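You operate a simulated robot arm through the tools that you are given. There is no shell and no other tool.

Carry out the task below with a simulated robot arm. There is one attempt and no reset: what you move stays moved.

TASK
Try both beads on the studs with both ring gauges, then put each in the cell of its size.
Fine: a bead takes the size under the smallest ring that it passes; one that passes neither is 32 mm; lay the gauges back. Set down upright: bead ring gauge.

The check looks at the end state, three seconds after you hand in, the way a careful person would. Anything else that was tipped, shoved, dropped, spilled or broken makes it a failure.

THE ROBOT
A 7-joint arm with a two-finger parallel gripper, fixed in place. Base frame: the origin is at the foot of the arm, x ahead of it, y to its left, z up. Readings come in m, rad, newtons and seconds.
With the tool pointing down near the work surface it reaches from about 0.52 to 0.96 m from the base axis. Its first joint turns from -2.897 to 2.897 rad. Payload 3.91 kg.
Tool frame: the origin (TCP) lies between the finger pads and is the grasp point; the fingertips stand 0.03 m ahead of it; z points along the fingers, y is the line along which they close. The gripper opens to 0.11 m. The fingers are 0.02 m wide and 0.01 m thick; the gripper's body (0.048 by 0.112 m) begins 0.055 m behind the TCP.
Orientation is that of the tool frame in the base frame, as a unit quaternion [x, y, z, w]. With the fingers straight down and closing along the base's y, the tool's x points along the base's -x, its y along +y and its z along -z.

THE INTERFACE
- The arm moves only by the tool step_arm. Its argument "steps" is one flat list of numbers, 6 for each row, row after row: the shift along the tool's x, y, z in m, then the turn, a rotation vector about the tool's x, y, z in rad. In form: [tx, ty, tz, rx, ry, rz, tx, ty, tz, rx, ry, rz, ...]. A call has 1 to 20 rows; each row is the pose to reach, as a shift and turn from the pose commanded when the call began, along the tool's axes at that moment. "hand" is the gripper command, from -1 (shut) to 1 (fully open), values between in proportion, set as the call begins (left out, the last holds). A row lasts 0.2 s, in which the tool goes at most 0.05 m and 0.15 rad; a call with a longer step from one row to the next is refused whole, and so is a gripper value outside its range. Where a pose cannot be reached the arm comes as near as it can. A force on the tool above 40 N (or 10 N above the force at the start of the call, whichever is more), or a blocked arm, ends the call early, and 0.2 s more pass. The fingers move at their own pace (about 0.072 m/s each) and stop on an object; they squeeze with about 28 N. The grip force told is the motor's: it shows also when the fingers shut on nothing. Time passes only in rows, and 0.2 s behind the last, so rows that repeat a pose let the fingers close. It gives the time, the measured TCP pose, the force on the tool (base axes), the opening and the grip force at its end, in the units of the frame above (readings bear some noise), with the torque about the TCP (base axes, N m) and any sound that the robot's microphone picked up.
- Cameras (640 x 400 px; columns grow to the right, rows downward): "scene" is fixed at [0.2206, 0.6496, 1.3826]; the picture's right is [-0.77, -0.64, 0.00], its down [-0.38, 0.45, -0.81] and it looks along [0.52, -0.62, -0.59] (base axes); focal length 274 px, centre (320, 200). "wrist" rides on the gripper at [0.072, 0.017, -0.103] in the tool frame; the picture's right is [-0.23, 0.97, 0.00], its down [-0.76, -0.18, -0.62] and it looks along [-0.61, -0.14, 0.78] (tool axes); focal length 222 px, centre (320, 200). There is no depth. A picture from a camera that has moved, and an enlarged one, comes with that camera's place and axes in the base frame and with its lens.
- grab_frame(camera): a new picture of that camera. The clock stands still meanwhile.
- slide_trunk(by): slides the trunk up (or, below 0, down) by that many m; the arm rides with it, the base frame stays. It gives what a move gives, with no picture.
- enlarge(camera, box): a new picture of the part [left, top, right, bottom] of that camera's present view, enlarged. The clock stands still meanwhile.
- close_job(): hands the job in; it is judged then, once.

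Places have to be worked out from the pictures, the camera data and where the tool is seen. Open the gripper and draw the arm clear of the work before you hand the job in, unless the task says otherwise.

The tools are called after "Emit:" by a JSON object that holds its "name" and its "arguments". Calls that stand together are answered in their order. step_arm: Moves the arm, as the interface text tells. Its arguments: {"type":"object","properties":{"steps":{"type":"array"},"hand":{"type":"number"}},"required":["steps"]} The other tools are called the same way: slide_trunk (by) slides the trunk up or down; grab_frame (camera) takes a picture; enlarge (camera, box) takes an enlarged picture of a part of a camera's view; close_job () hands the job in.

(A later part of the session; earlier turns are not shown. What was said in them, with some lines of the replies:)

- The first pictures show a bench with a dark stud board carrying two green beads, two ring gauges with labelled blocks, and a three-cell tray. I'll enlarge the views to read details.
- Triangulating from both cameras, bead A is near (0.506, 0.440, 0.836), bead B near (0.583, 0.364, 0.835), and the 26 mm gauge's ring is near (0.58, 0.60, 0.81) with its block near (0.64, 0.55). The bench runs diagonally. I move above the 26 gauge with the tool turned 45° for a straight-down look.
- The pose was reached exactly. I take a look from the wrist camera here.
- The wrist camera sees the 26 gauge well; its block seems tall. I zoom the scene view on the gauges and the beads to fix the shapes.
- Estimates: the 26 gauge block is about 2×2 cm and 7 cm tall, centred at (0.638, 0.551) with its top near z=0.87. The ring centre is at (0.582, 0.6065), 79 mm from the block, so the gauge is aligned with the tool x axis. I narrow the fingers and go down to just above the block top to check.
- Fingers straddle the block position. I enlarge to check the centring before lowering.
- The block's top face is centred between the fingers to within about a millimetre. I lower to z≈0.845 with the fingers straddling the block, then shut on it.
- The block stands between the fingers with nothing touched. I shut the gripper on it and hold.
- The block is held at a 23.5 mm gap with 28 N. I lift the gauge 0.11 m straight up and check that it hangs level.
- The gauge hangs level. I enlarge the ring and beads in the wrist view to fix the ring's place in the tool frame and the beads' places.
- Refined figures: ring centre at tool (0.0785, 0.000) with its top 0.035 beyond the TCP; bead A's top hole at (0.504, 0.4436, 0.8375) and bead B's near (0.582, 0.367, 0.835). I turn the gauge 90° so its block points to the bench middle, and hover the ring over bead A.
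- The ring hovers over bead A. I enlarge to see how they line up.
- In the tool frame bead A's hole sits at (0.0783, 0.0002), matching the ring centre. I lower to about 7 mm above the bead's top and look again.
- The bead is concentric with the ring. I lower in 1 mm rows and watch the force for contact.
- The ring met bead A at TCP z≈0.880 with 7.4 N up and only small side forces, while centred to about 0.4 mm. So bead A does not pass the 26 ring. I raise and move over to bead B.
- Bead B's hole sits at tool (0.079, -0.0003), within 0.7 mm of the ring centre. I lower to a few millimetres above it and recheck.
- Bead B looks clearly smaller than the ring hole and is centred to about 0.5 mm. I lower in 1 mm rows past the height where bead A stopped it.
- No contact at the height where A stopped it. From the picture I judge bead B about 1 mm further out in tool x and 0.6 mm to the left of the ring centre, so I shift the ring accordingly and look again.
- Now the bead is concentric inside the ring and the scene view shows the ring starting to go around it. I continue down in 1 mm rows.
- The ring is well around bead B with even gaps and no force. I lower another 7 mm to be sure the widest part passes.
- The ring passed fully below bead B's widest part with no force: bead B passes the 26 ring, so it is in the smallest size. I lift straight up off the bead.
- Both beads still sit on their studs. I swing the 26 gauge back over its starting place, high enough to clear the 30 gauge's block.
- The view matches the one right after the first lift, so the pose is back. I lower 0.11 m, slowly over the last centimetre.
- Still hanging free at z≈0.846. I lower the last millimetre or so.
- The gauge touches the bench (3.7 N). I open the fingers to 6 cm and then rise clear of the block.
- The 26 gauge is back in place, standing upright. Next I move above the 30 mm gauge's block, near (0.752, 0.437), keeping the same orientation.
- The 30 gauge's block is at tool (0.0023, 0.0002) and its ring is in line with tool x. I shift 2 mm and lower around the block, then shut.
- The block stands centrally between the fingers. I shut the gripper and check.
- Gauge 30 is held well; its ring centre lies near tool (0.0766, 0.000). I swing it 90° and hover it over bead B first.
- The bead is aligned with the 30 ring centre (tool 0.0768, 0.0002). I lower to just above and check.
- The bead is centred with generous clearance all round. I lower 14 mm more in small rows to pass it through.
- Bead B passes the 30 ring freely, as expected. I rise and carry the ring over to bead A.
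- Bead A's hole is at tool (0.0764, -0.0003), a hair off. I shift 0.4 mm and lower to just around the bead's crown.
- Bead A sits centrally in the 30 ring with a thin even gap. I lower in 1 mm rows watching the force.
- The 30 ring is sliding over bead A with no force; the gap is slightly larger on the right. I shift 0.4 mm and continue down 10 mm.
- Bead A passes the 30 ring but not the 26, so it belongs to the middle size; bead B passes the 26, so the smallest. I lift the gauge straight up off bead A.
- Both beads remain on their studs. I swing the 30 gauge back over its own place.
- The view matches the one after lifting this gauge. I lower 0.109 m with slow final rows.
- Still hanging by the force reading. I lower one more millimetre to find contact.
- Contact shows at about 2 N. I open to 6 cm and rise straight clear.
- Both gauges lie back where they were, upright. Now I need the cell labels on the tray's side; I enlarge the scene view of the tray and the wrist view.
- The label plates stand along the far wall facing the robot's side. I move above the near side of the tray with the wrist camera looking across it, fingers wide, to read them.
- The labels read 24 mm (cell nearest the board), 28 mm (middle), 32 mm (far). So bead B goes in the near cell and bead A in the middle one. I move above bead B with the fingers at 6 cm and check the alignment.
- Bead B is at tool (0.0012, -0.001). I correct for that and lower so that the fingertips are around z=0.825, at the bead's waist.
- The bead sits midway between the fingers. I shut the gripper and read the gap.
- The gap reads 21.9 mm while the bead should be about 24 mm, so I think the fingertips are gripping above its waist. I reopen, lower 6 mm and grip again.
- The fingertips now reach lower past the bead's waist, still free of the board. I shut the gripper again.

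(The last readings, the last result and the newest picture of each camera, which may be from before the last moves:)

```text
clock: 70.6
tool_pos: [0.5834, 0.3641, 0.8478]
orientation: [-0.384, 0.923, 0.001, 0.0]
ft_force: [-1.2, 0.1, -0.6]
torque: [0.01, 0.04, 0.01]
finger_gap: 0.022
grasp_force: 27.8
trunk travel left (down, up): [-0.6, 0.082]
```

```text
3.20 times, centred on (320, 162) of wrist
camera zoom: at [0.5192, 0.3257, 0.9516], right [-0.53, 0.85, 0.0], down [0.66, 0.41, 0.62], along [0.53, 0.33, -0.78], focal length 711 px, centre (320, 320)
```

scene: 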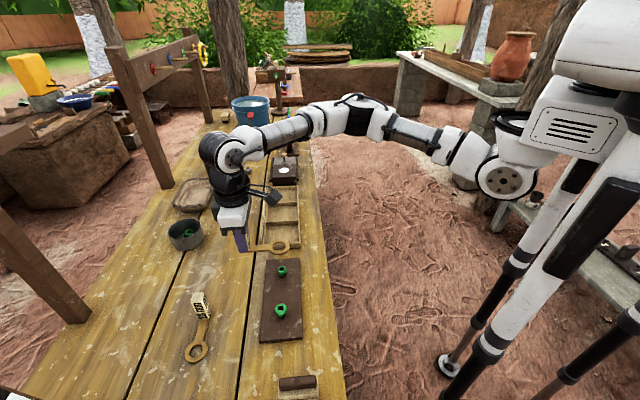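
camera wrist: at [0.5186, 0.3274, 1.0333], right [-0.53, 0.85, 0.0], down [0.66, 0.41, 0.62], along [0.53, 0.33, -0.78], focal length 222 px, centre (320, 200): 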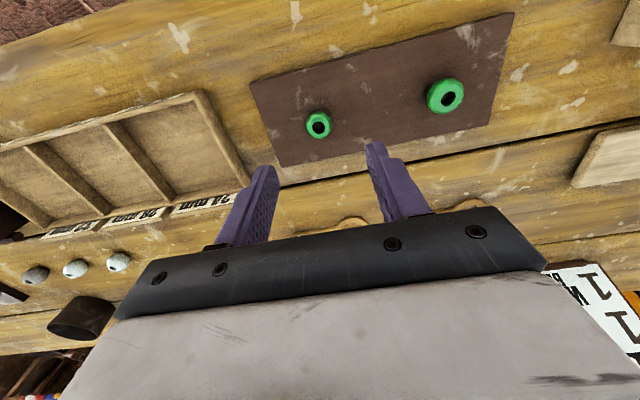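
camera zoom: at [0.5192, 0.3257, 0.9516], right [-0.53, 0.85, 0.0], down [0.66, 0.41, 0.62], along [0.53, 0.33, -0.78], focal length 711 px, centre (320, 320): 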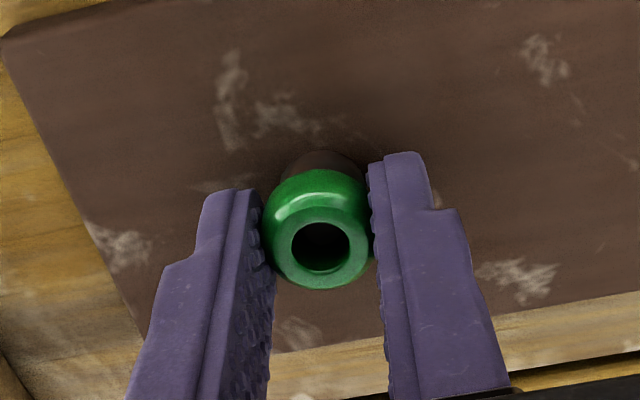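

The gap is 22.0 mm again, so the grip is on the waist either way (the reading just runs slightly low). I lift the bead slowly straight up off the stud.

Emit:
{"name": "step_arm", "arguments": {"steps": [0, 0, -0.002, 0, 0, 0, 0, 0, -0.006, 0, 0, 0, 0, 0, -0.012, 0, 0, 0, 0, 0, -0.02, 0, 0, 0, 0, 0, -0.035, 0, 0, 0, 0, 0, -0.055, 0, 0, 0, 0, 0, -0.075, 0, 0, 0, 0, 0, -0.075, 0, 0, 0]}}

Emit:
{"name": "grab_frame", "arguments": {"camera": "wrist"}}

Emit:
{"name": "enlarge", "arguments": {"camera": "wrist", "box": [220, 100, 420, 225]}}

Emit:
{"name": "enlarge", "arguments": {"camera": "scene", "box": [220, 200, 320, 280]}}

```text
clock: 72.4
tool_pos: [0.5831, 0.3641, 0.9228]
orientation: [-0.382, 0.924, 0.0, 0.0]
ft_force: [-0.8, -0.3, -0.4]
torque: [0.01, -0.02, 0.01]
finger_gap: 0.0219
grasp_force: 28.5
trunk travel left (down, up): [-0.6, 0.082]
```

```text
taken
camera wrist: at [0.5191, 0.3257, 1.0265], right [-0.53, 0.85, 0.0], down [0.66, 0.41, 0.62], along [0.53, 0.33, -0.78], focal length 222 px, centre (320, 200)
```

wrist: 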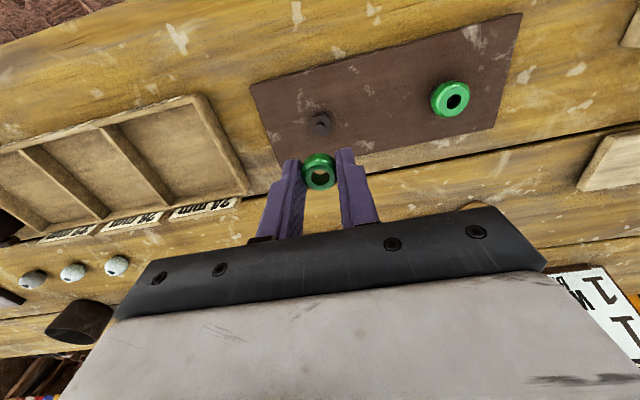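

```text
3.20 times, centred on (320, 162) of wrist
camera zoom: at [0.5191, 0.3257, 1.0265], right [-0.53, 0.85, 0.0], down [0.66, 0.41, 0.62], along [0.53, 0.33, -0.78], focal length 711 px, centre (320, 320)
```

zoom: 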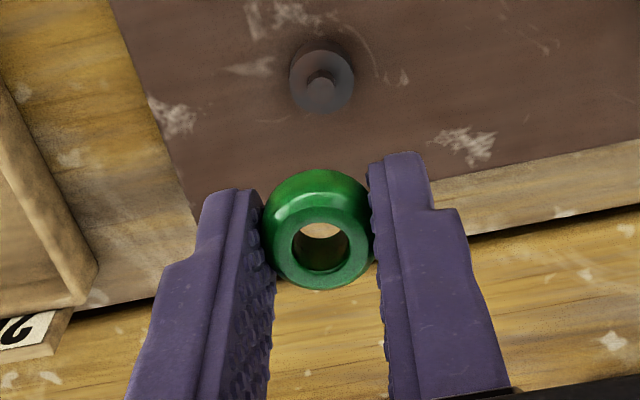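

```text
5.00 times, centred on (270, 240) of scene
camera zoom: at [0.2206, 0.6496, 1.3826], right [-0.77, -0.64, 0.0], down [-0.38, 0.45, -0.81], along [0.52, -0.62, -0.59], focal length 1372 px, centre (570, 0)
```

zoom: 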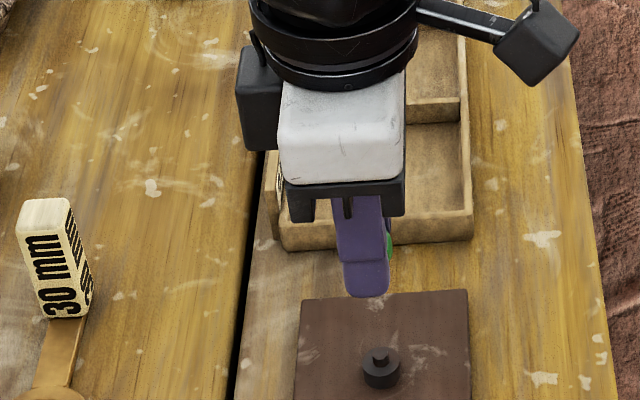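

Bead B is held level and the stud stays put. I carry it at this height over the 24 mm cell, centred near (0.693, 0.265).

Emit:
{"name": "step_arm", "arguments": {"steps": [-0.0013, -0.0248, 0, 0, 0, 0, -0.0026, -0.0496, 0, 0, 0, 0, -0.0039, -0.0744, 0, 0, 0, 0, -0.0052, -0.0992, 0, 0, 0, 0, -0.0065, -0.124, 0, 0, 0, 0, -0.0078, -0.1488, 0, 0, 0, 0, -0.0078, -0.1488, 0, 0, 0, 0]}}

Emit:
{"name": "grab_frame", "arguments": {"camera": "wrist"}}

Emit:
{"name": "enlarge", "arguments": {"camera": "scene", "box": [220, 170, 340, 270]}}

```text
clock: 74.0
tool_pos: [0.6942, 0.2627, 0.9215]
orientation: [-0.384, 0.923, -0.001, 0.0]
ft_force: [-0.6, -0.2, 0.2]
torque: [0.0, 0.0, -0.01]
finger_gap: 0.0219
grasp_force: 28.4
trunk travel left (down, up): [-0.6, 0.082]
```

```text
taken
camera wrist: at [0.6308, 0.2253, 1.026], right [-0.53, 0.85, 0.0], down [0.66, 0.41, 0.62], along [0.53, 0.33, -0.78], focal length 222 px, centre (320, 200)
```

wrist: 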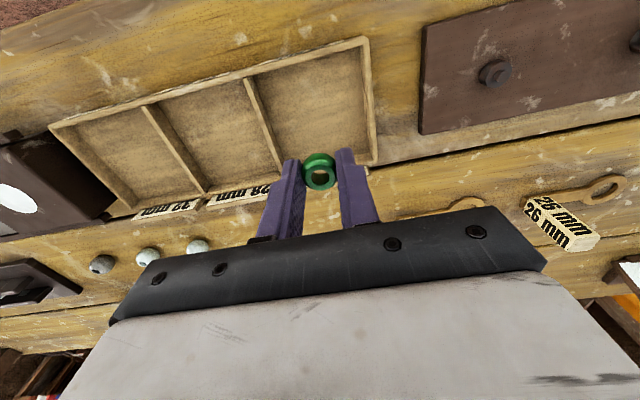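

```text
4.00 times, centred on (280, 220) of scene
camera zoom: at [0.2206, 0.6496, 1.3826], right [-0.77, -0.64, 0.0], down [-0.38, 0.45, -0.81], along [0.52, -0.62, -0.59], focal length 1098 px, centre (480, 120)
```

zoom: 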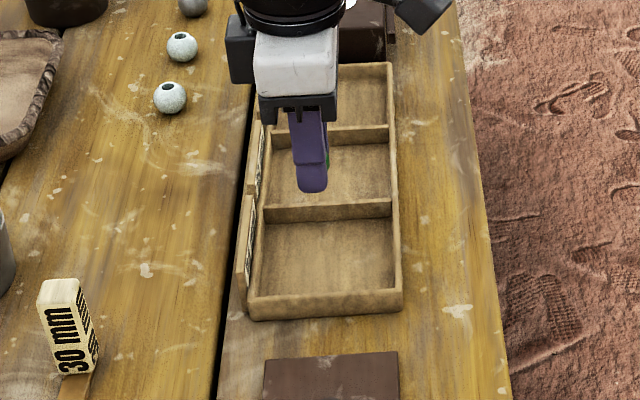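

The spot beneath the tool projects to the middle of the 24 mm cell in both views. I lower to z≈0.845, then check the force before the final approach.

Emit:
{"name": "step_arm", "arguments": {"steps": [0, 0, 0.025, 0, 0, 0, 0, 0, 0.05, 0, 0, 0, 0, 0, 0.068, 0, 0, 0, 0, 0, 0.075, 0, 0, 0, 0, 0, 0.079, 0, 0, 0]}}

Emit:
{"name": "grab_frame", "arguments": {"camera": "wrist"}}

Emit:
{"name": "enlarge", "arguments": {"camera": "scene", "box": [240, 200, 320, 260]}}

```text
clock: 75.2
tool_pos: [0.6939, 0.2648, 0.8439]
orientation: [-0.383, 0.924, 0.0, 0.0]
ft_force: [0.7, 0.0, -0.4]
torque: [-0.01, 0.01, 0.0]
finger_gap: 0.022
grasp_force: 28.2
trunk travel left (down, up): [-0.6, 0.082]
```

```text
taken
camera wrist: at [0.63, 0.2259, 0.9473], right [-0.53, 0.85, 0.0], down [0.66, 0.41, 0.62], along [0.53, 0.33, -0.78], focal length 222 px, centre (320, 200)
```

wrist: 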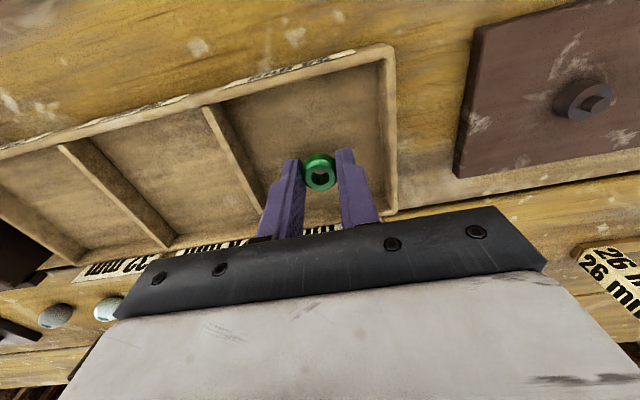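

```text
6.67 times, centred on (280, 230) of scene
camera zoom: at [0.2206, 0.6496, 1.3826], right [-0.77, -0.64, 0.0], down [-0.38, 0.45, -0.81], along [0.52, -0.62, -0.59], focal length 1829 px, centre (587, 0)
```

zoom: 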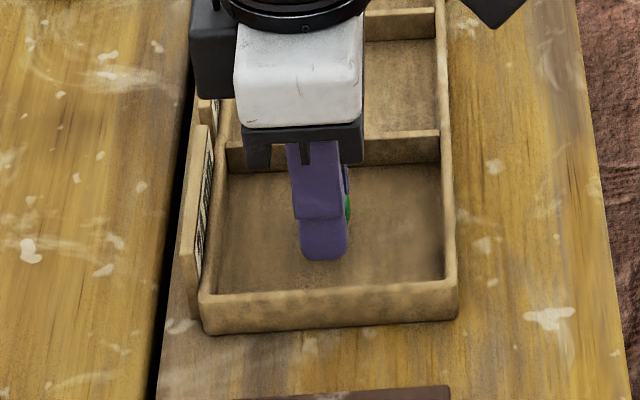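

Bead B hangs inside the 24 mm cell, well away from all walls. I lower in 1 mm rows until contact with the floor.

Emit:
{"name": "step_arm", "arguments": {"steps": [0, 0, 0.001, 0, 0, 0, 0, 0, 0.002, 0, 0, 0, 0, 0, 0.003, 0, 0, 0, 0, 0, 0.004, 0, 0, 0, 0, 0, 0.004, 0, 0, 0]}}

```text
clock: 76.4
tool_pos: [0.6939, 0.2641, 0.8401]
orientation: [-0.383, 0.924, 0.001, 0.0]
ft_force: [-0.4, 0.8, 0.7]
torque: [0.01, 0.02, 0.02]
finger_gap: 0.0219
grasp_force: 27.9
trunk travel left (down, up): [-0.6, 0.082]
```

No contact yet at z≈0.841. I continue down 3 mm in small rows.

Emit:
{"name": "step_arm", "arguments": {"steps": [0, 0, 0.001, 0, 0, 0, 0, 0, 0.002, 0, 0, 0, 0, 0, 0.002, 0, 0, 0]}}

Emit:
{"name": "enlarge", "arguments": {"camera": "scene", "box": [260, 215, 310, 255]}}

```text
clock: 77.2
tool_pos: [0.6941, 0.2644, 0.8374]
orientation: [-0.384, 0.923, 0.0, 0.001]
ft_force: [1.4, -0.5, 0.7]
torque: [0.02, 0.0, -0.01]
finger_gap: 0.0221
grasp_force: 28.2
trunk travel left (down, up): [-0.6, 0.082]
```

```text
10.00 times, centred on (285, 235) of scene
camera zoom: at [0.2206, 0.6496, 1.3826], right [-0.77, -0.64, 0.0], down [-0.38, 0.45, -0.81], along [0.52, -0.62, -0.59], focal length 2744 px, centre (670, -150)
```

zoom: 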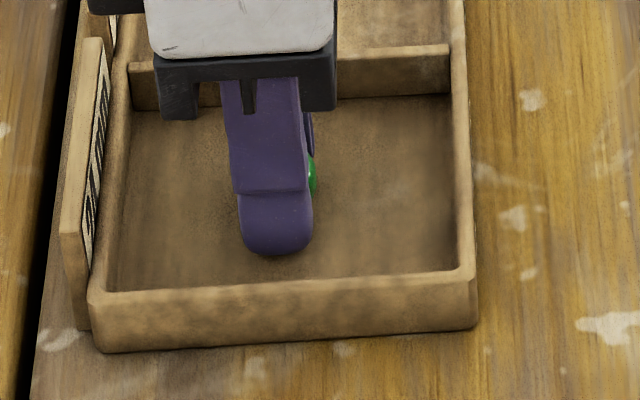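

Still no clear contact at z≈0.838. I go on in half-millimetre rows.

Emit:
{"name": "step_arm", "arguments": {"steps": [0, 0, 0.0007, 0, 0, 0, 0, 0, 0.0014, 0, 0, 0, 0, 0, 0.002, 0, 0, 0, 0, 0, 0.002, 0, 0, 0]}}

```text
clock: 78.2
tool_pos: [0.6938, 0.2639, 0.8356]
orientation: [-0.383, 0.924, 0.0, 0.0]
ft_force: [0.6, -0.7, 0.6]
torque: [0.0, 0.0, -0.01]
finger_gap: 0.0219
grasp_force: 27.4
trunk travel left (down, up): [-0.6, 0.082]
```

No contact yet at commanded 0.837. I lower 2 mm further.

Emit:
{"name": "step_arm", "arguments": {"steps": [0, 0, 0.0005, 0, 0, 0, 0, 0, 0.001, 0, 0, 0, 0, 0, 0.0015, 0, 0, 0, 0, 0, 0.0015, 0, 0, 0]}}

```text
clock: 79.2
tool_pos: [0.6947, 0.2635, 0.8359]
orientation: [-0.384, 0.923, 0.001, 0.001]
ft_force: [-0.3, -2.4, 4.7]
torque: [-0.08, 0.13, 0.05]
finger_gap: 0.0218
grasp_force: 27.4
trunk travel left (down, up): [-0.6, 0.082]
```

Contact with the floor reads 4.7 N. I open the fingers to about 4.4 cm and wait.

Emit:
{"name": "step_arm", "arguments": {"steps": [0, 0, -0.0005, 0, 0, 0, 0, 0, -0.0005, 0, 0, 0, 0, 0, -0.0005, 0, 0, 0], "hand": -0.2}}

Emit:
{"name": "enlarge", "arguments": {"camera": "wrist", "box": [220, 100, 420, 225]}}

```text
clock: 80.0
tool_pos: [0.6942, 0.265, 0.8351]
orientation: [-0.384, 0.924, 0.0, 0.0]
ft_force: [1.4, 0.5, 1.0]
torque: [0.01, -0.07, 0.04]
finger_gap: 0.0442
grasp_force: 0.2
trunk travel left (down, up): [-0.6, 0.082]
```

```text
3.20 times, centred on (320, 162) of wrist
camera zoom: at [0.6305, 0.226, 0.9388], right [-0.53, 0.85, 0.0], down [0.66, 0.41, 0.62], along [0.53, 0.33, -0.78], focal length 711 px, centre (320, 320)
```

zoom: 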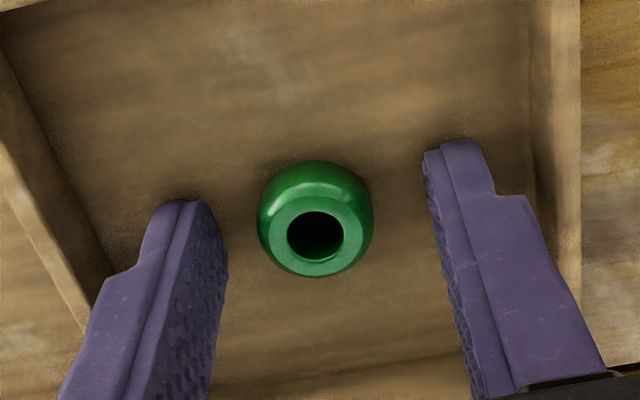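

The bead stands upright on the cell floor. I rise straight up, clear of it.

Emit:
{"name": "step_arm", "arguments": {"steps": [0, 0, -0.015, 0, 0, 0, 0, 0, -0.035, 0, 0, 0, 0, 0, -0.065, 0, 0, 0, 0, 0, -0.094, 0, 0, 0, 0, 0, -0.094, 0, 0, 0]}}

Emit:
{"name": "grab_frame", "arguments": {"camera": "wrist"}}

Emit:
{"name": "enlarge", "arguments": {"camera": "scene", "box": [240, 180, 320, 340]}}

```text
clock: 81.2
tool_pos: [0.6946, 0.2643, 0.9284]
orientation: [-0.383, 0.924, 0.0, 0.0]
ft_force: [0.4, -0.6, -0.5]
torque: [-0.01, 0.02, 0.01]
finger_gap: 0.0437
grasp_force: 0.1
trunk travel left (down, up): [-0.6, 0.082]
```

```text
taken
camera wrist: at [0.631, 0.2259, 1.0331], right [-0.53, 0.85, 0.0], down [0.66, 0.41, 0.62], along [0.53, 0.33, -0.78], focal length 222 px, centre (320, 200)
```

wrist: 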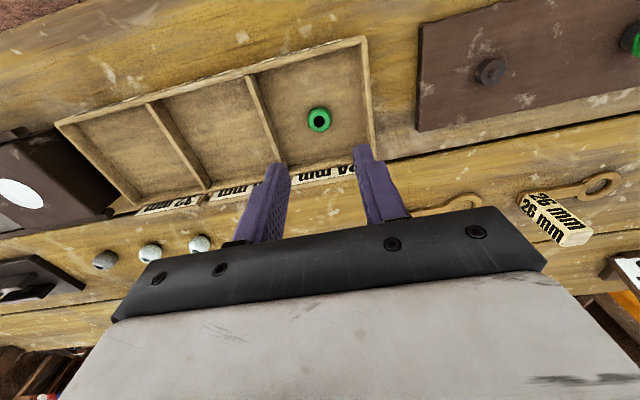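

```text
2.50 times, centred on (280, 260) of scene
camera zoom: at [0.2206, 0.6496, 1.3826], right [-0.77, -0.64, 0.0], down [-0.38, 0.45, -0.81], along [0.52, -0.62, -0.59], focal length 686 px, centre (420, 50)
```

zoom: 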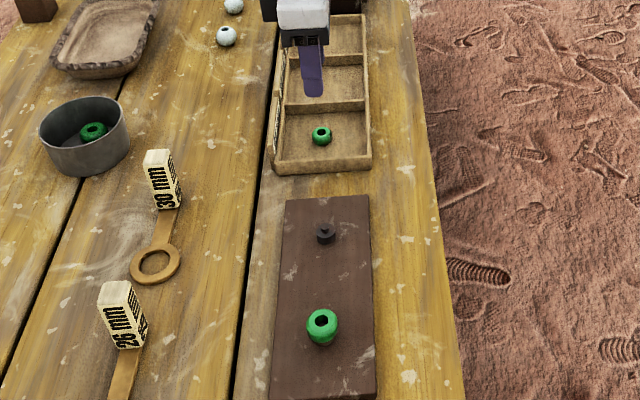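

Bead B sits upright in the middle of the 24 mm cell. I move back above bead A with the fingers at 6 cm.

Emit:
{"name": "step_arm", "arguments": {"steps": [0.0008, 0.0288, 0, 0, 0, 0, 0.0016, 0.0577, 0, 0, 0, 0, 0.0025, 0.0865, 0, 0, 0, 0, 0.0033, 0.1153, 0, 0, 0, 0, 0.0041, 0.1442, 0, 0, 0, 0, 0.0049, 0.173, 0, 0, 0, 0, 0.0058, 0.2018, 0, 0, 0, 0, 0.0066, 0.2307, 0, 0, 0, 0, 0.0074, 0.2595, 0, 0, 0, 0, 0.0074, 0.2595, 0, 0, 0, 0], "hand": 0.1}}

Emit:
{"name": "enlarge", "arguments": {"camera": "wrist", "box": [240, 80, 400, 180]}}

```text
clock: 83.4
tool_pos: [0.5059, 0.4416, 0.928]
orientation: [-0.384, 0.923, 0.0, 0.0]
ft_force: [-0.3, 0.3, -0.3]
torque: [0.01, 0.0, 0.02]
finger_gap: 0.0604
grasp_force: 0.1
trunk travel left (down, up): [-0.6, 0.082]
```

```text
4.00 times, centred on (320, 130) of wrist
camera zoom: at [0.4414, 0.4044, 1.0323], right [-0.53, 0.85, 0.0], down [0.66, 0.41, 0.62], along [0.53, 0.33, -0.78], focal length 888 px, centre (320, 480)
```

zoom: 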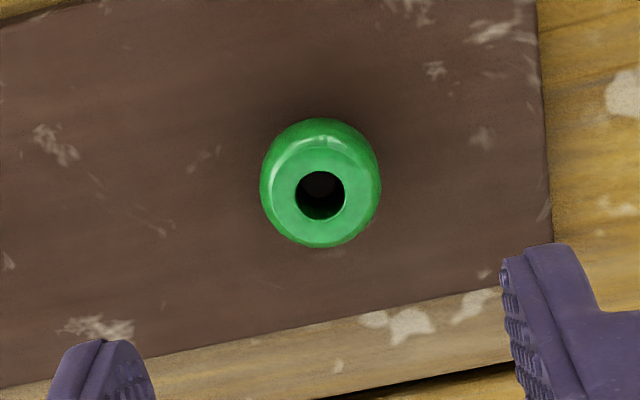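

Bead A is centred under the tool to within a fraction of a millimetre. I lower around it to z≈0.851 and check.

Emit:
{"name": "step_arm", "arguments": {"steps": [0, 0, 0.02, 0, 0, 0, 0, 0, 0.04, 0, 0, 0, 0, 0, 0.06, 0, 0, 0, 0, 0, 0.073, 0, 0, 0, 0, 0, 0.079, 0, 0, 0, 0, 0, 0.079, 0, 0, 0]}}

Emit:
{"name": "enlarge", "arguments": {"camera": "wrist", "box": [220, 100, 420, 225]}}

```text
clock: 84.8
tool_pos: [0.5067, 0.4419, 0.8506]
orientation: [-0.383, 0.924, 0.0, 0.0]
ft_force: [-0.3, -0.2, 0.4]
torque: [-0.01, 0.01, -0.06]
finger_gap: 0.0605
grasp_force: 0.1
trunk travel left (down, up): [-0.6, 0.082]
```

```text
3.20 times, centred on (320, 162) of wrist
camera zoom: at [0.4416, 0.4042, 0.9536], right [-0.53, 0.85, 0.0], down [0.66, 0.41, 0.62], along [0.53, 0.33, -0.78], focal length 711 px, centre (320, 320)
```

zoom: 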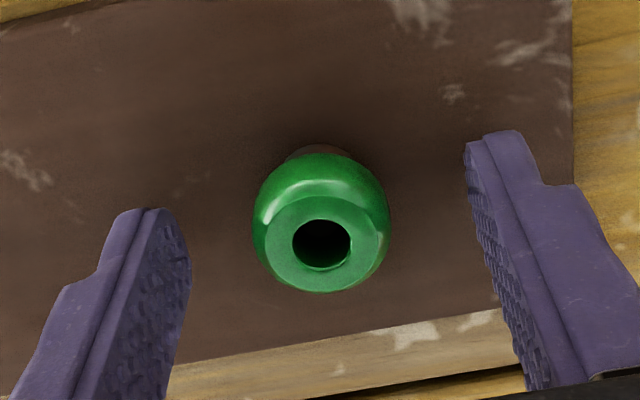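

The bead is midway between the fingers. I shut the gripper on bead A.

Emit:
{"name": "step_arm", "arguments": {"steps": [0, 0, 0, 0, 0, 0, 0, 0, 0, 0, 0, 0, 0, 0, 0, 0, 0, 0, 0, 0, 0, 0, 0, 0], "hand": -1}}

Emit:
{"name": "enlarge", "arguments": {"camera": "wrist", "box": [220, 100, 420, 225]}}

```text
clock: 85.8
tool_pos: [0.506, 0.4416, 0.8496]
orientation: [-0.382, 0.924, 0.001, -0.001]
ft_force: [-0.4, 0.9, 1.0]
torque: [0.01, -0.03, 0.04]
finger_gap: 0.0263
grasp_force: 27.9
trunk travel left (down, up): [-0.6, 0.082]
```

```text
3.20 times, centred on (320, 162) of wrist
camera zoom: at [0.4416, 0.4041, 0.9537], right [-0.53, 0.85, 0.0], down [0.66, 0.41, 0.62], along [0.53, 0.33, -0.78], focal length 711 px, centre (320, 320)
```

zoom: 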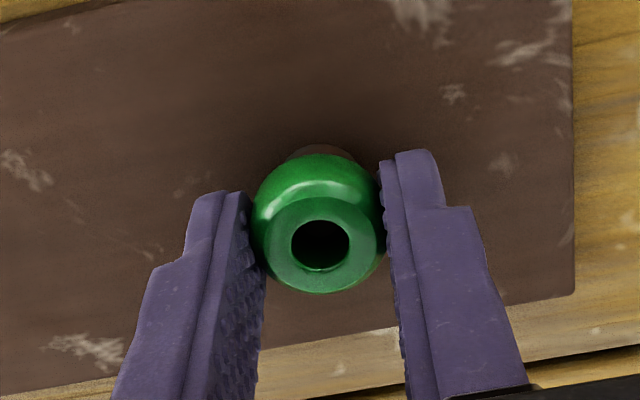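

The gap is 26.3 mm, 4.3 mm more than bead B's, which agrees with 28 versus 24 mm. I lift it slowly off the stud.

Emit:
{"name": "step_arm", "arguments": {"steps": [0, 0, -0.002, 0, 0, 0, 0, 0, -0.006, 0, 0, 0, 0, 0, -0.012, 0, 0, 0, 0, 0, -0.02, 0, 0, 0, 0, 0, -0.035, 0, 0, 0, 0, 0, -0.055, 0, 0, 0, 0, 0, -0.075, 0, 0, 0, 0, 0, -0.075, 0, 0, 0]}}

Emit:
{"name": "enlarge", "arguments": {"camera": "wrist", "box": [220, 60, 420, 225]}}

```text
clock: 87.6
tool_pos: [0.506, 0.4426, 0.9265]
orientation: [-0.383, 0.924, 0.0, 0.0]
ft_force: [-0.2, 1.1, -0.8]
torque: [-0.02, 0.0, 0.01]
finger_gap: 0.0265
grasp_force: 27.8
trunk travel left (down, up): [-0.6, 0.082]
```

```text
2.42 times, centred on (320, 142) of wrist
camera zoom: at [0.442, 0.4036, 1.0295], right [-0.53, 0.85, 0.0], down [0.66, 0.41, 0.62], along [0.53, 0.33, -0.78], focal length 538 px, centre (320, 339)
```

zoom: 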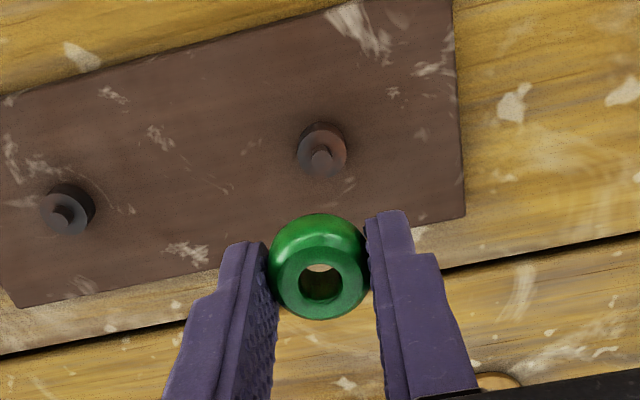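

Bead A is held level. I carry it over the 28 mm middle cell near (0.765, 0.194).

Emit:
{"name": "step_arm", "arguments": {"steps": [-0.0007, -0.03, 0, 0, 0, 0, -0.0014, -0.0601, 0, 0, 0, 0, -0.002, -0.0901, 0, 0, 0, 0, -0.0027, -0.1202, 0, 0, 0, 0, -0.0034, -0.1502, 0, 0, 0, 0, -0.0041, -0.1803, 0, 0, 0, 0, -0.0047, -0.2103, 0, 0, 0, 0, -0.0054, -0.2404, 0, 0, 0, 0, -0.0061, -0.2704, 0, 0, 0, 0, -0.0068, -0.3005, 0, 0, 0, 0, -0.0074, -0.3305, 0, 0, 0, 0, -0.0081, -0.3606, 0, 0, 0, 0, -0.0081, -0.3606, 0, 0, 0, 0]}}

Emit:
{"name": "grab_frame", "arguments": {"camera": "wrist"}}

Emit:
{"name": "enlarge", "arguments": {"camera": "scene", "box": [220, 160, 340, 260]}}

```text
clock: 90.4
tool_pos: [0.7665, 0.1938, 0.9249]
orientation: [-0.383, 0.924, 0.0, 0.0]
ft_force: [0.8, 1.2, 0.0]
torque: [0.05, -0.01, 0.0]
finger_gap: 0.0261
grasp_force: 28.2
trunk travel left (down, up): [-0.6, 0.082]
```

```text
taken
camera wrist: at [0.7036, 0.1552, 1.0289], right [-0.53, 0.85, 0.0], down [0.66, 0.41, 0.62], along [0.53, 0.33, -0.78], focal length 222 px, centre (320, 200)
```

wrist: 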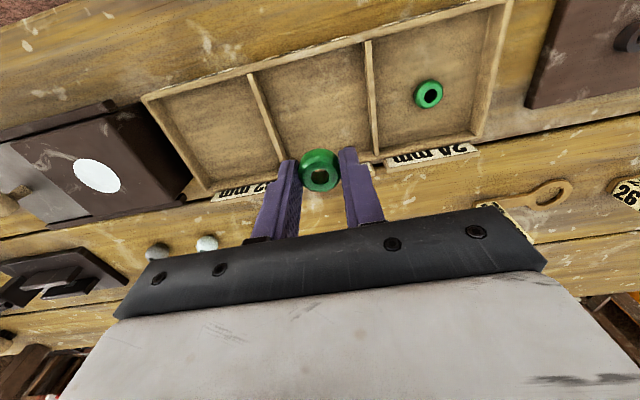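

```text
4.00 times, centred on (280, 210) of scene
camera zoom: at [0.2206, 0.6496, 1.3826], right [-0.77, -0.64, 0.0], down [-0.38, 0.45, -0.81], along [0.52, -0.62, -0.59], focal length 1098 px, centre (480, 160)
```

zoom: 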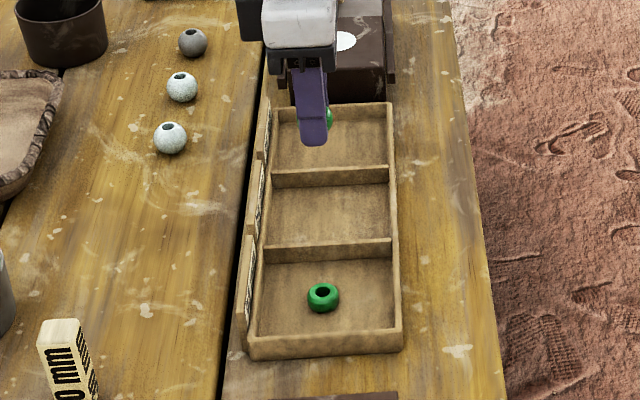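

The tool projects to the centre of the 28 mm cell between its dividers. I lower to z≈0.845.

Emit:
{"name": "step_arm", "arguments": {"steps": [0.001, 0, 0.025, 0, 0, 0, 0.002, 0, 0.05, 0, 0, 0, 0.003, 0, 0.068, 0, 0, 0, 0.003, 0, 0.077, 0, 0, 0, 0.003, 0, 0.081, 0, 0, 0]}}

Emit:
{"name": "grab_frame", "arguments": {"camera": "wrist"}}

Emit:
{"name": "enlarge", "arguments": {"camera": "scene", "box": [240, 180, 320, 240]}}

```text
clock: 91.6
tool_pos: [0.7664, 0.1911, 0.8435]
orientation: [-0.383, 0.924, 0.0, 0.0]
ft_force: [-0.2, 0.0, 0.6]
torque: [0.0, 0.0, -0.03]
finger_gap: 0.0262
grasp_force: 28.2
trunk travel left (down, up): [-0.6, 0.082]
```

```text
taken
camera wrist: at [0.7003, 0.1531, 0.9471], right [-0.53, 0.85, 0.0], down [0.66, 0.41, 0.62], along [0.53, 0.33, -0.78], focal length 222 px, centre (320, 200)
```

wrist: 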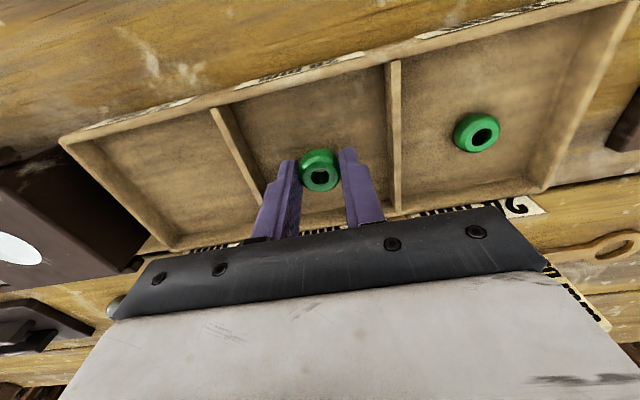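

```text
6.67 times, centred on (280, 210) of scene
camera zoom: at [0.2206, 0.6496, 1.3826], right [-0.77, -0.64, 0.0], down [-0.38, 0.45, -0.81], along [0.52, -0.62, -0.59], focal length 1829 px, centre (587, 133)
```

zoom: 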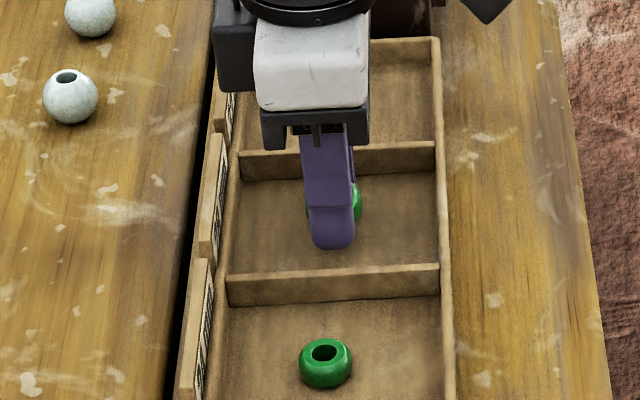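

Bead A hangs inside the middle cell, clear of the dividers. I lower in small rows to find the floor.

Emit:
{"name": "step_arm", "arguments": {"steps": [0, 0, 0.001, 0, 0, 0, 0, 0, 0.002, 0, 0, 0, 0, 0, 0.003, 0, 0, 0, 0, 0, 0.004, 0, 0, 0, 0, 0, 0.005, 0, 0, 0, 0, 0, 0.005, 0, 0, 0]}}

```text
clock: 93.0
tool_pos: [0.7638, 0.1914, 0.8381]
orientation: [-0.384, 0.924, -0.001, 0.0]
ft_force: [0.1, 0.4, 0.3]
torque: [-0.01, 0.03, 0.02]
finger_gap: 0.0263
grasp_force: 28.0
trunk travel left (down, up): [-0.6, 0.082]
```

No contact at commanded 0.840. I continue with half-millimetre rows.

Emit:
{"name": "step_arm", "arguments": {"steps": [0, 0, 0.0007, 0, 0, 0, 0, 0, 0.0014, 0, 0, 0, 0, 0, 0.002, 0, 0, 0, 0, 0, 0.002, 0, 0, 0]}}

```text
clock: 94.0
tool_pos: [0.7647, 0.191, 0.8366]
orientation: [-0.384, 0.923, -0.001, 0.0]
ft_force: [-1.0, -0.3, -0.2]
torque: [-0.03, 0.0, 0.0]
finger_gap: 0.0262
grasp_force: 28.2
trunk travel left (down, up): [-0.6, 0.082]
```

Still free at commanded 0.838. Another 1.5 mm in small rows.

Emit:
{"name": "step_arm", "arguments": {"steps": [0, 0, 0.0005, 0, 0, 0, 0, 0, 0.001, 0, 0, 0, 0, 0, 0.0015, 0, 0, 0, 0, 0, 0.0015, 0, 0, 0]}}

```text
clock: 95.0
tool_pos: [0.7636, 0.1913, 0.8354]
orientation: [-0.383, 0.924, -0.001, 0.001]
ft_force: [0.1, 0.0, 0.0]
torque: [0.0, -0.01, 0.01]
finger_gap: 0.0263
grasp_force: 27.7
trunk travel left (down, up): [-0.6, 0.082]
```

Commanded 0.8367 and still free. I go down another 1.2 mm.

Emit:
{"name": "step_arm", "arguments": {"steps": [0, 0, 0.0004, 0, 0, 0, 0, 0, 0.0008, 0, 0, 0, 0, 0, 0.0012, 0, 0, 0, 0, 0, 0.0012, 0, 0, 0]}}

```text
clock: 96.0
tool_pos: [0.7639, 0.1922, 0.8351]
orientation: [-0.383, 0.924, 0.0, 0.001]
ft_force: [-1.0, -0.9, 5.7]
torque: [-0.03, 0.16, -0.01]
finger_gap: 0.0264
grasp_force: 28.0
trunk travel left (down, up): [-0.6, 0.082]
```

Contact at 5.7 N. I ease off half a millimetre and open the fingers.

Emit:
{"name": "step_arm", "arguments": {"steps": [0, 0, -0.0006, 0, 0, 0, 0, 0, -0.0006, 0, 0, 0, 0, 0, -0.0006, 0, 0, 0], "hand": -0.15}}

Emit:
{"name": "enlarge", "arguments": {"camera": "wrist", "box": [220, 100, 420, 225]}}

```text
clock: 96.8
tool_pos: [0.7648, 0.1913, 0.8337]
orientation: [-0.384, 0.923, 0.0, 0.001]
ft_force: [2.1, -0.6, 4.8]
torque: [-0.14, -0.09, -0.04]
finger_gap: 0.047
grasp_force: 0.2
trunk travel left (down, up): [-0.6, 0.082]
```

```text
3.20 times, centred on (320, 162) of wrist
camera zoom: at [0.7002, 0.153, 0.9388], right [-0.53, 0.85, 0.0], down [0.66, 0.41, 0.62], along [0.53, 0.33, -0.78], focal length 711 px, centre (320, 320)
```

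zoom: 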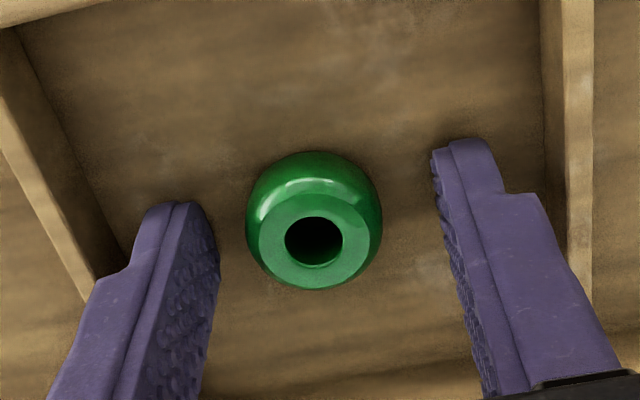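

Bead A stands upright on the floor of the 28 mm cell. I rise straight up, well clear.

Emit:
{"name": "step_arm", "arguments": {"steps": [0, 0, -0.01, 0, 0, 0, 0, 0, -0.03, 0, 0, 0, 0, 0, -0.06, 0, 0, 0, 0, 0, -0.1, 0, 0, 0, 0, 0, -0.14, 0, 0, 0, 0, 0, -0.18, 0, 0, 0, 0, 0, -0.22, 0, 0, 0, 0, 0, -0.22, 0, 0, 0]}}

Emit:
{"name": "grab_frame", "arguments": {"camera": "wrist"}}

Emit:
{"name": "enlarge", "arguments": {"camera": "scene", "box": [160, 160, 340, 380]}}

```text
clock: 98.6
tool_pos: [0.7638, 0.1917, 1.0549]
orientation: [-0.383, 0.924, 0.0, 0.0]
ft_force: [0.2, 1.3, 0.4]
torque: [-0.04, 0.03, -0.01]
finger_gap: 0.0467
grasp_force: 0.1
trunk travel left (down, up): [-0.6, 0.082]
```

```text
taken
camera wrist: at [0.7003, 0.153, 1.1589], right [-0.53, 0.85, 0.0], down [0.66, 0.41, 0.62], along [0.53, 0.33, -0.78], focal length 222 px, centre (320, 200)
```

wrist: 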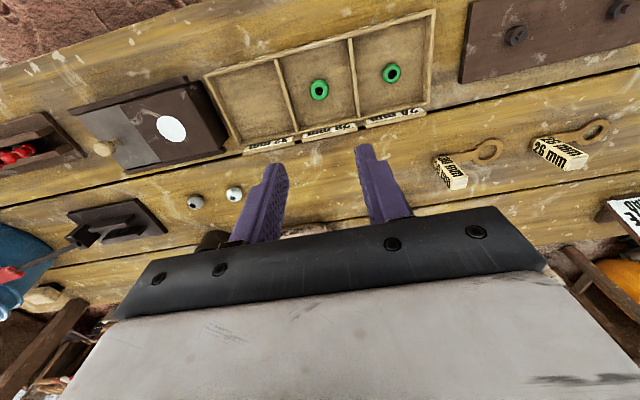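

```text
1.82 times, centred on (250, 270) of scene
camera zoom: at [0.2206, 0.6496, 1.3826], right [-0.77, -0.64, 0.0], down [-0.38, 0.45, -0.81], along [0.52, -0.62, -0.59], focal length 499 px, centre (447, 73)
```

zoom: 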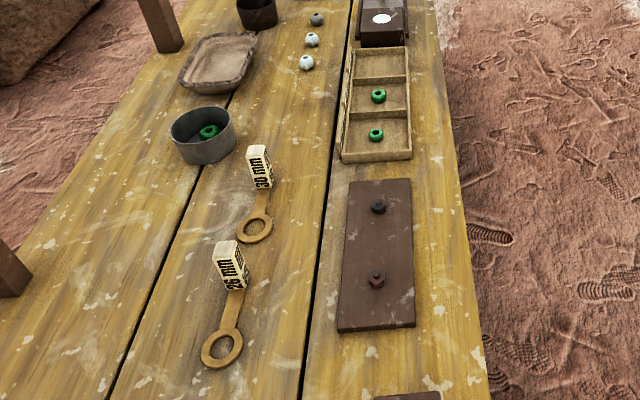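

Both beads sit upright in their cells, the gauges are back in place and nothing else moved. I open the gripper fully and withdraw the arm to its starting pose.

Emit:
{"name": "step_arm", "arguments": {"steps": [0.0214, 0.0183, -0.0077, 0, 0, 0.0785, 0.0429, 0.0366, -0.0154, 0, 0, 0.1571, 0.0643, 0.0549, -0.0231, 0, 0, 0.2356, 0.0857, 0.0732, -0.0308, 0, 0, 0.3142, 0.1072, 0.0916, -0.0385, 0, 0, 0.3927, 0.1286, 0.1099, -0.0462, 0, 0, 0.4712, 0.15, 0.1282, -0.0539, 0, 0, 0.5498, 0.1714, 0.1465, -0.0616, 0, 0, 0.6283, 0.1929, 0.1648, -0.0693, 0, 0, 0.7069, 0.2143, 0.1831, -0.077, 0, 0, 0.7854, 0.2143, 0.1831, -0.077, 0, 0, 0.7854], "hand": 1}}

Emit:
{"name": "enlarge", "arguments": {"camera": "scene", "box": [250, 175, 315, 255]}}

Emit:
{"name": "grab_frame", "arguments": {"camera": "scene"}}

Emit:
{"name": "enlarge", "arguments": {"camera": "scene", "box": [170, 235, 250, 375]}}

```text
clock: 101.0
tool_pos: [0.4834, 0.1685, 1.1321]
orientation: [0.0, 1.0, 0.0, 0.0]
ft_force: [0.7, 0.2, 0.3]
torque: [-0.02, 0.02, -0.03]
finger_gap: 0.1101
grasp_force: 0.1
trunk travel left (down, up): [-0.6, 0.082]
```

```text
5.00 times, centred on (282, 215) of scene
camera zoom: at [0.2206, 0.6496, 1.3826], right [-0.77, -0.64, 0.0], down [-0.38, 0.45, -0.81], along [0.52, -0.62, -0.59], focal length 1372 px, centre (508, 125)
```

zoom: 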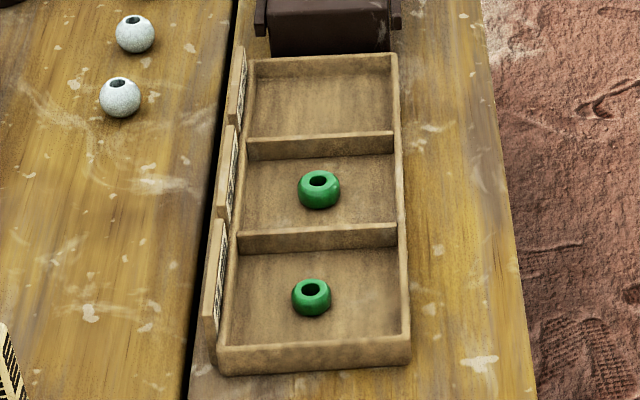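

```text
taken
```

scene: 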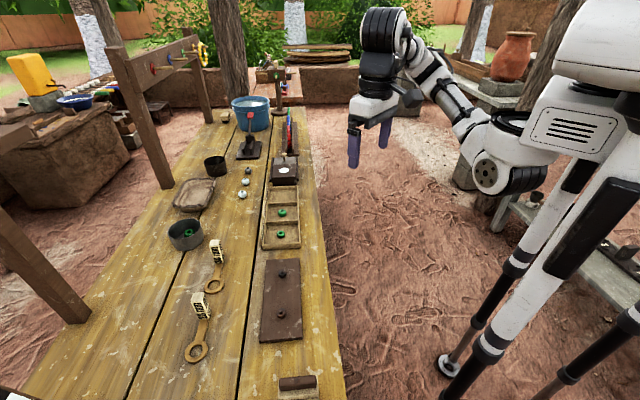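

```text
2.86 times, centred on (210, 305) of scene
camera zoom: at [0.2206, 0.6496, 1.3826], right [-0.77, -0.64, 0.0], down [-0.38, 0.45, -0.81], along [0.52, -0.62, -0.59], focal length 784 px, centre (634, -100)
```

zoom: 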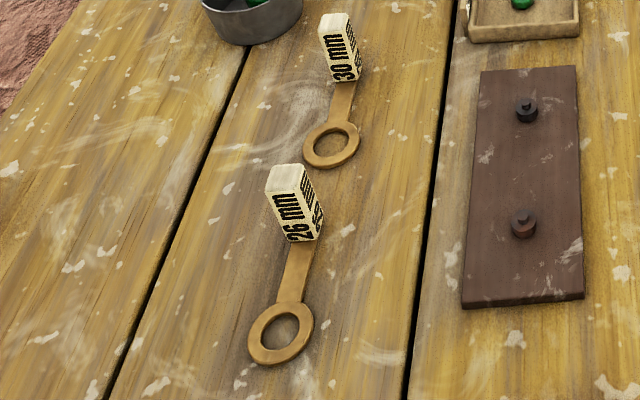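

The final views show the 24 mm bead in the near cell and the 28 mm bead in the middle cell. Both stand upright, the gauges lie in their original spots and the arm is clear, so I hand the job in.

Emit:
{"name": "close_job", "arguments": {}}

```text
The job is handed in.
```

I tried both beads with both ring gauges and put each in the cell of its size.

| Bead | 26 mm ring | 30 mm ring | Cell |
|---|---|---|---|
| Bead nearest the tray | Passed with no force | Passed | 24 mm (next to the stud board) |
| Bead farther from the tray | Stopped on it at about 7 N while centred | Passed with no force | 28 mm (middle) |

As a cross-check, the gripper closed 4.3 mm wider on the second bead than on the first, which fits 28 against 24 mm.

In the last pictures both beads stand upright on their cell floors. Both gauges are back in their original spots with their blocks standing. I saw nothing else moved or tipped. The gripper is open and the arm is back at its starting pose, clear of the bench.
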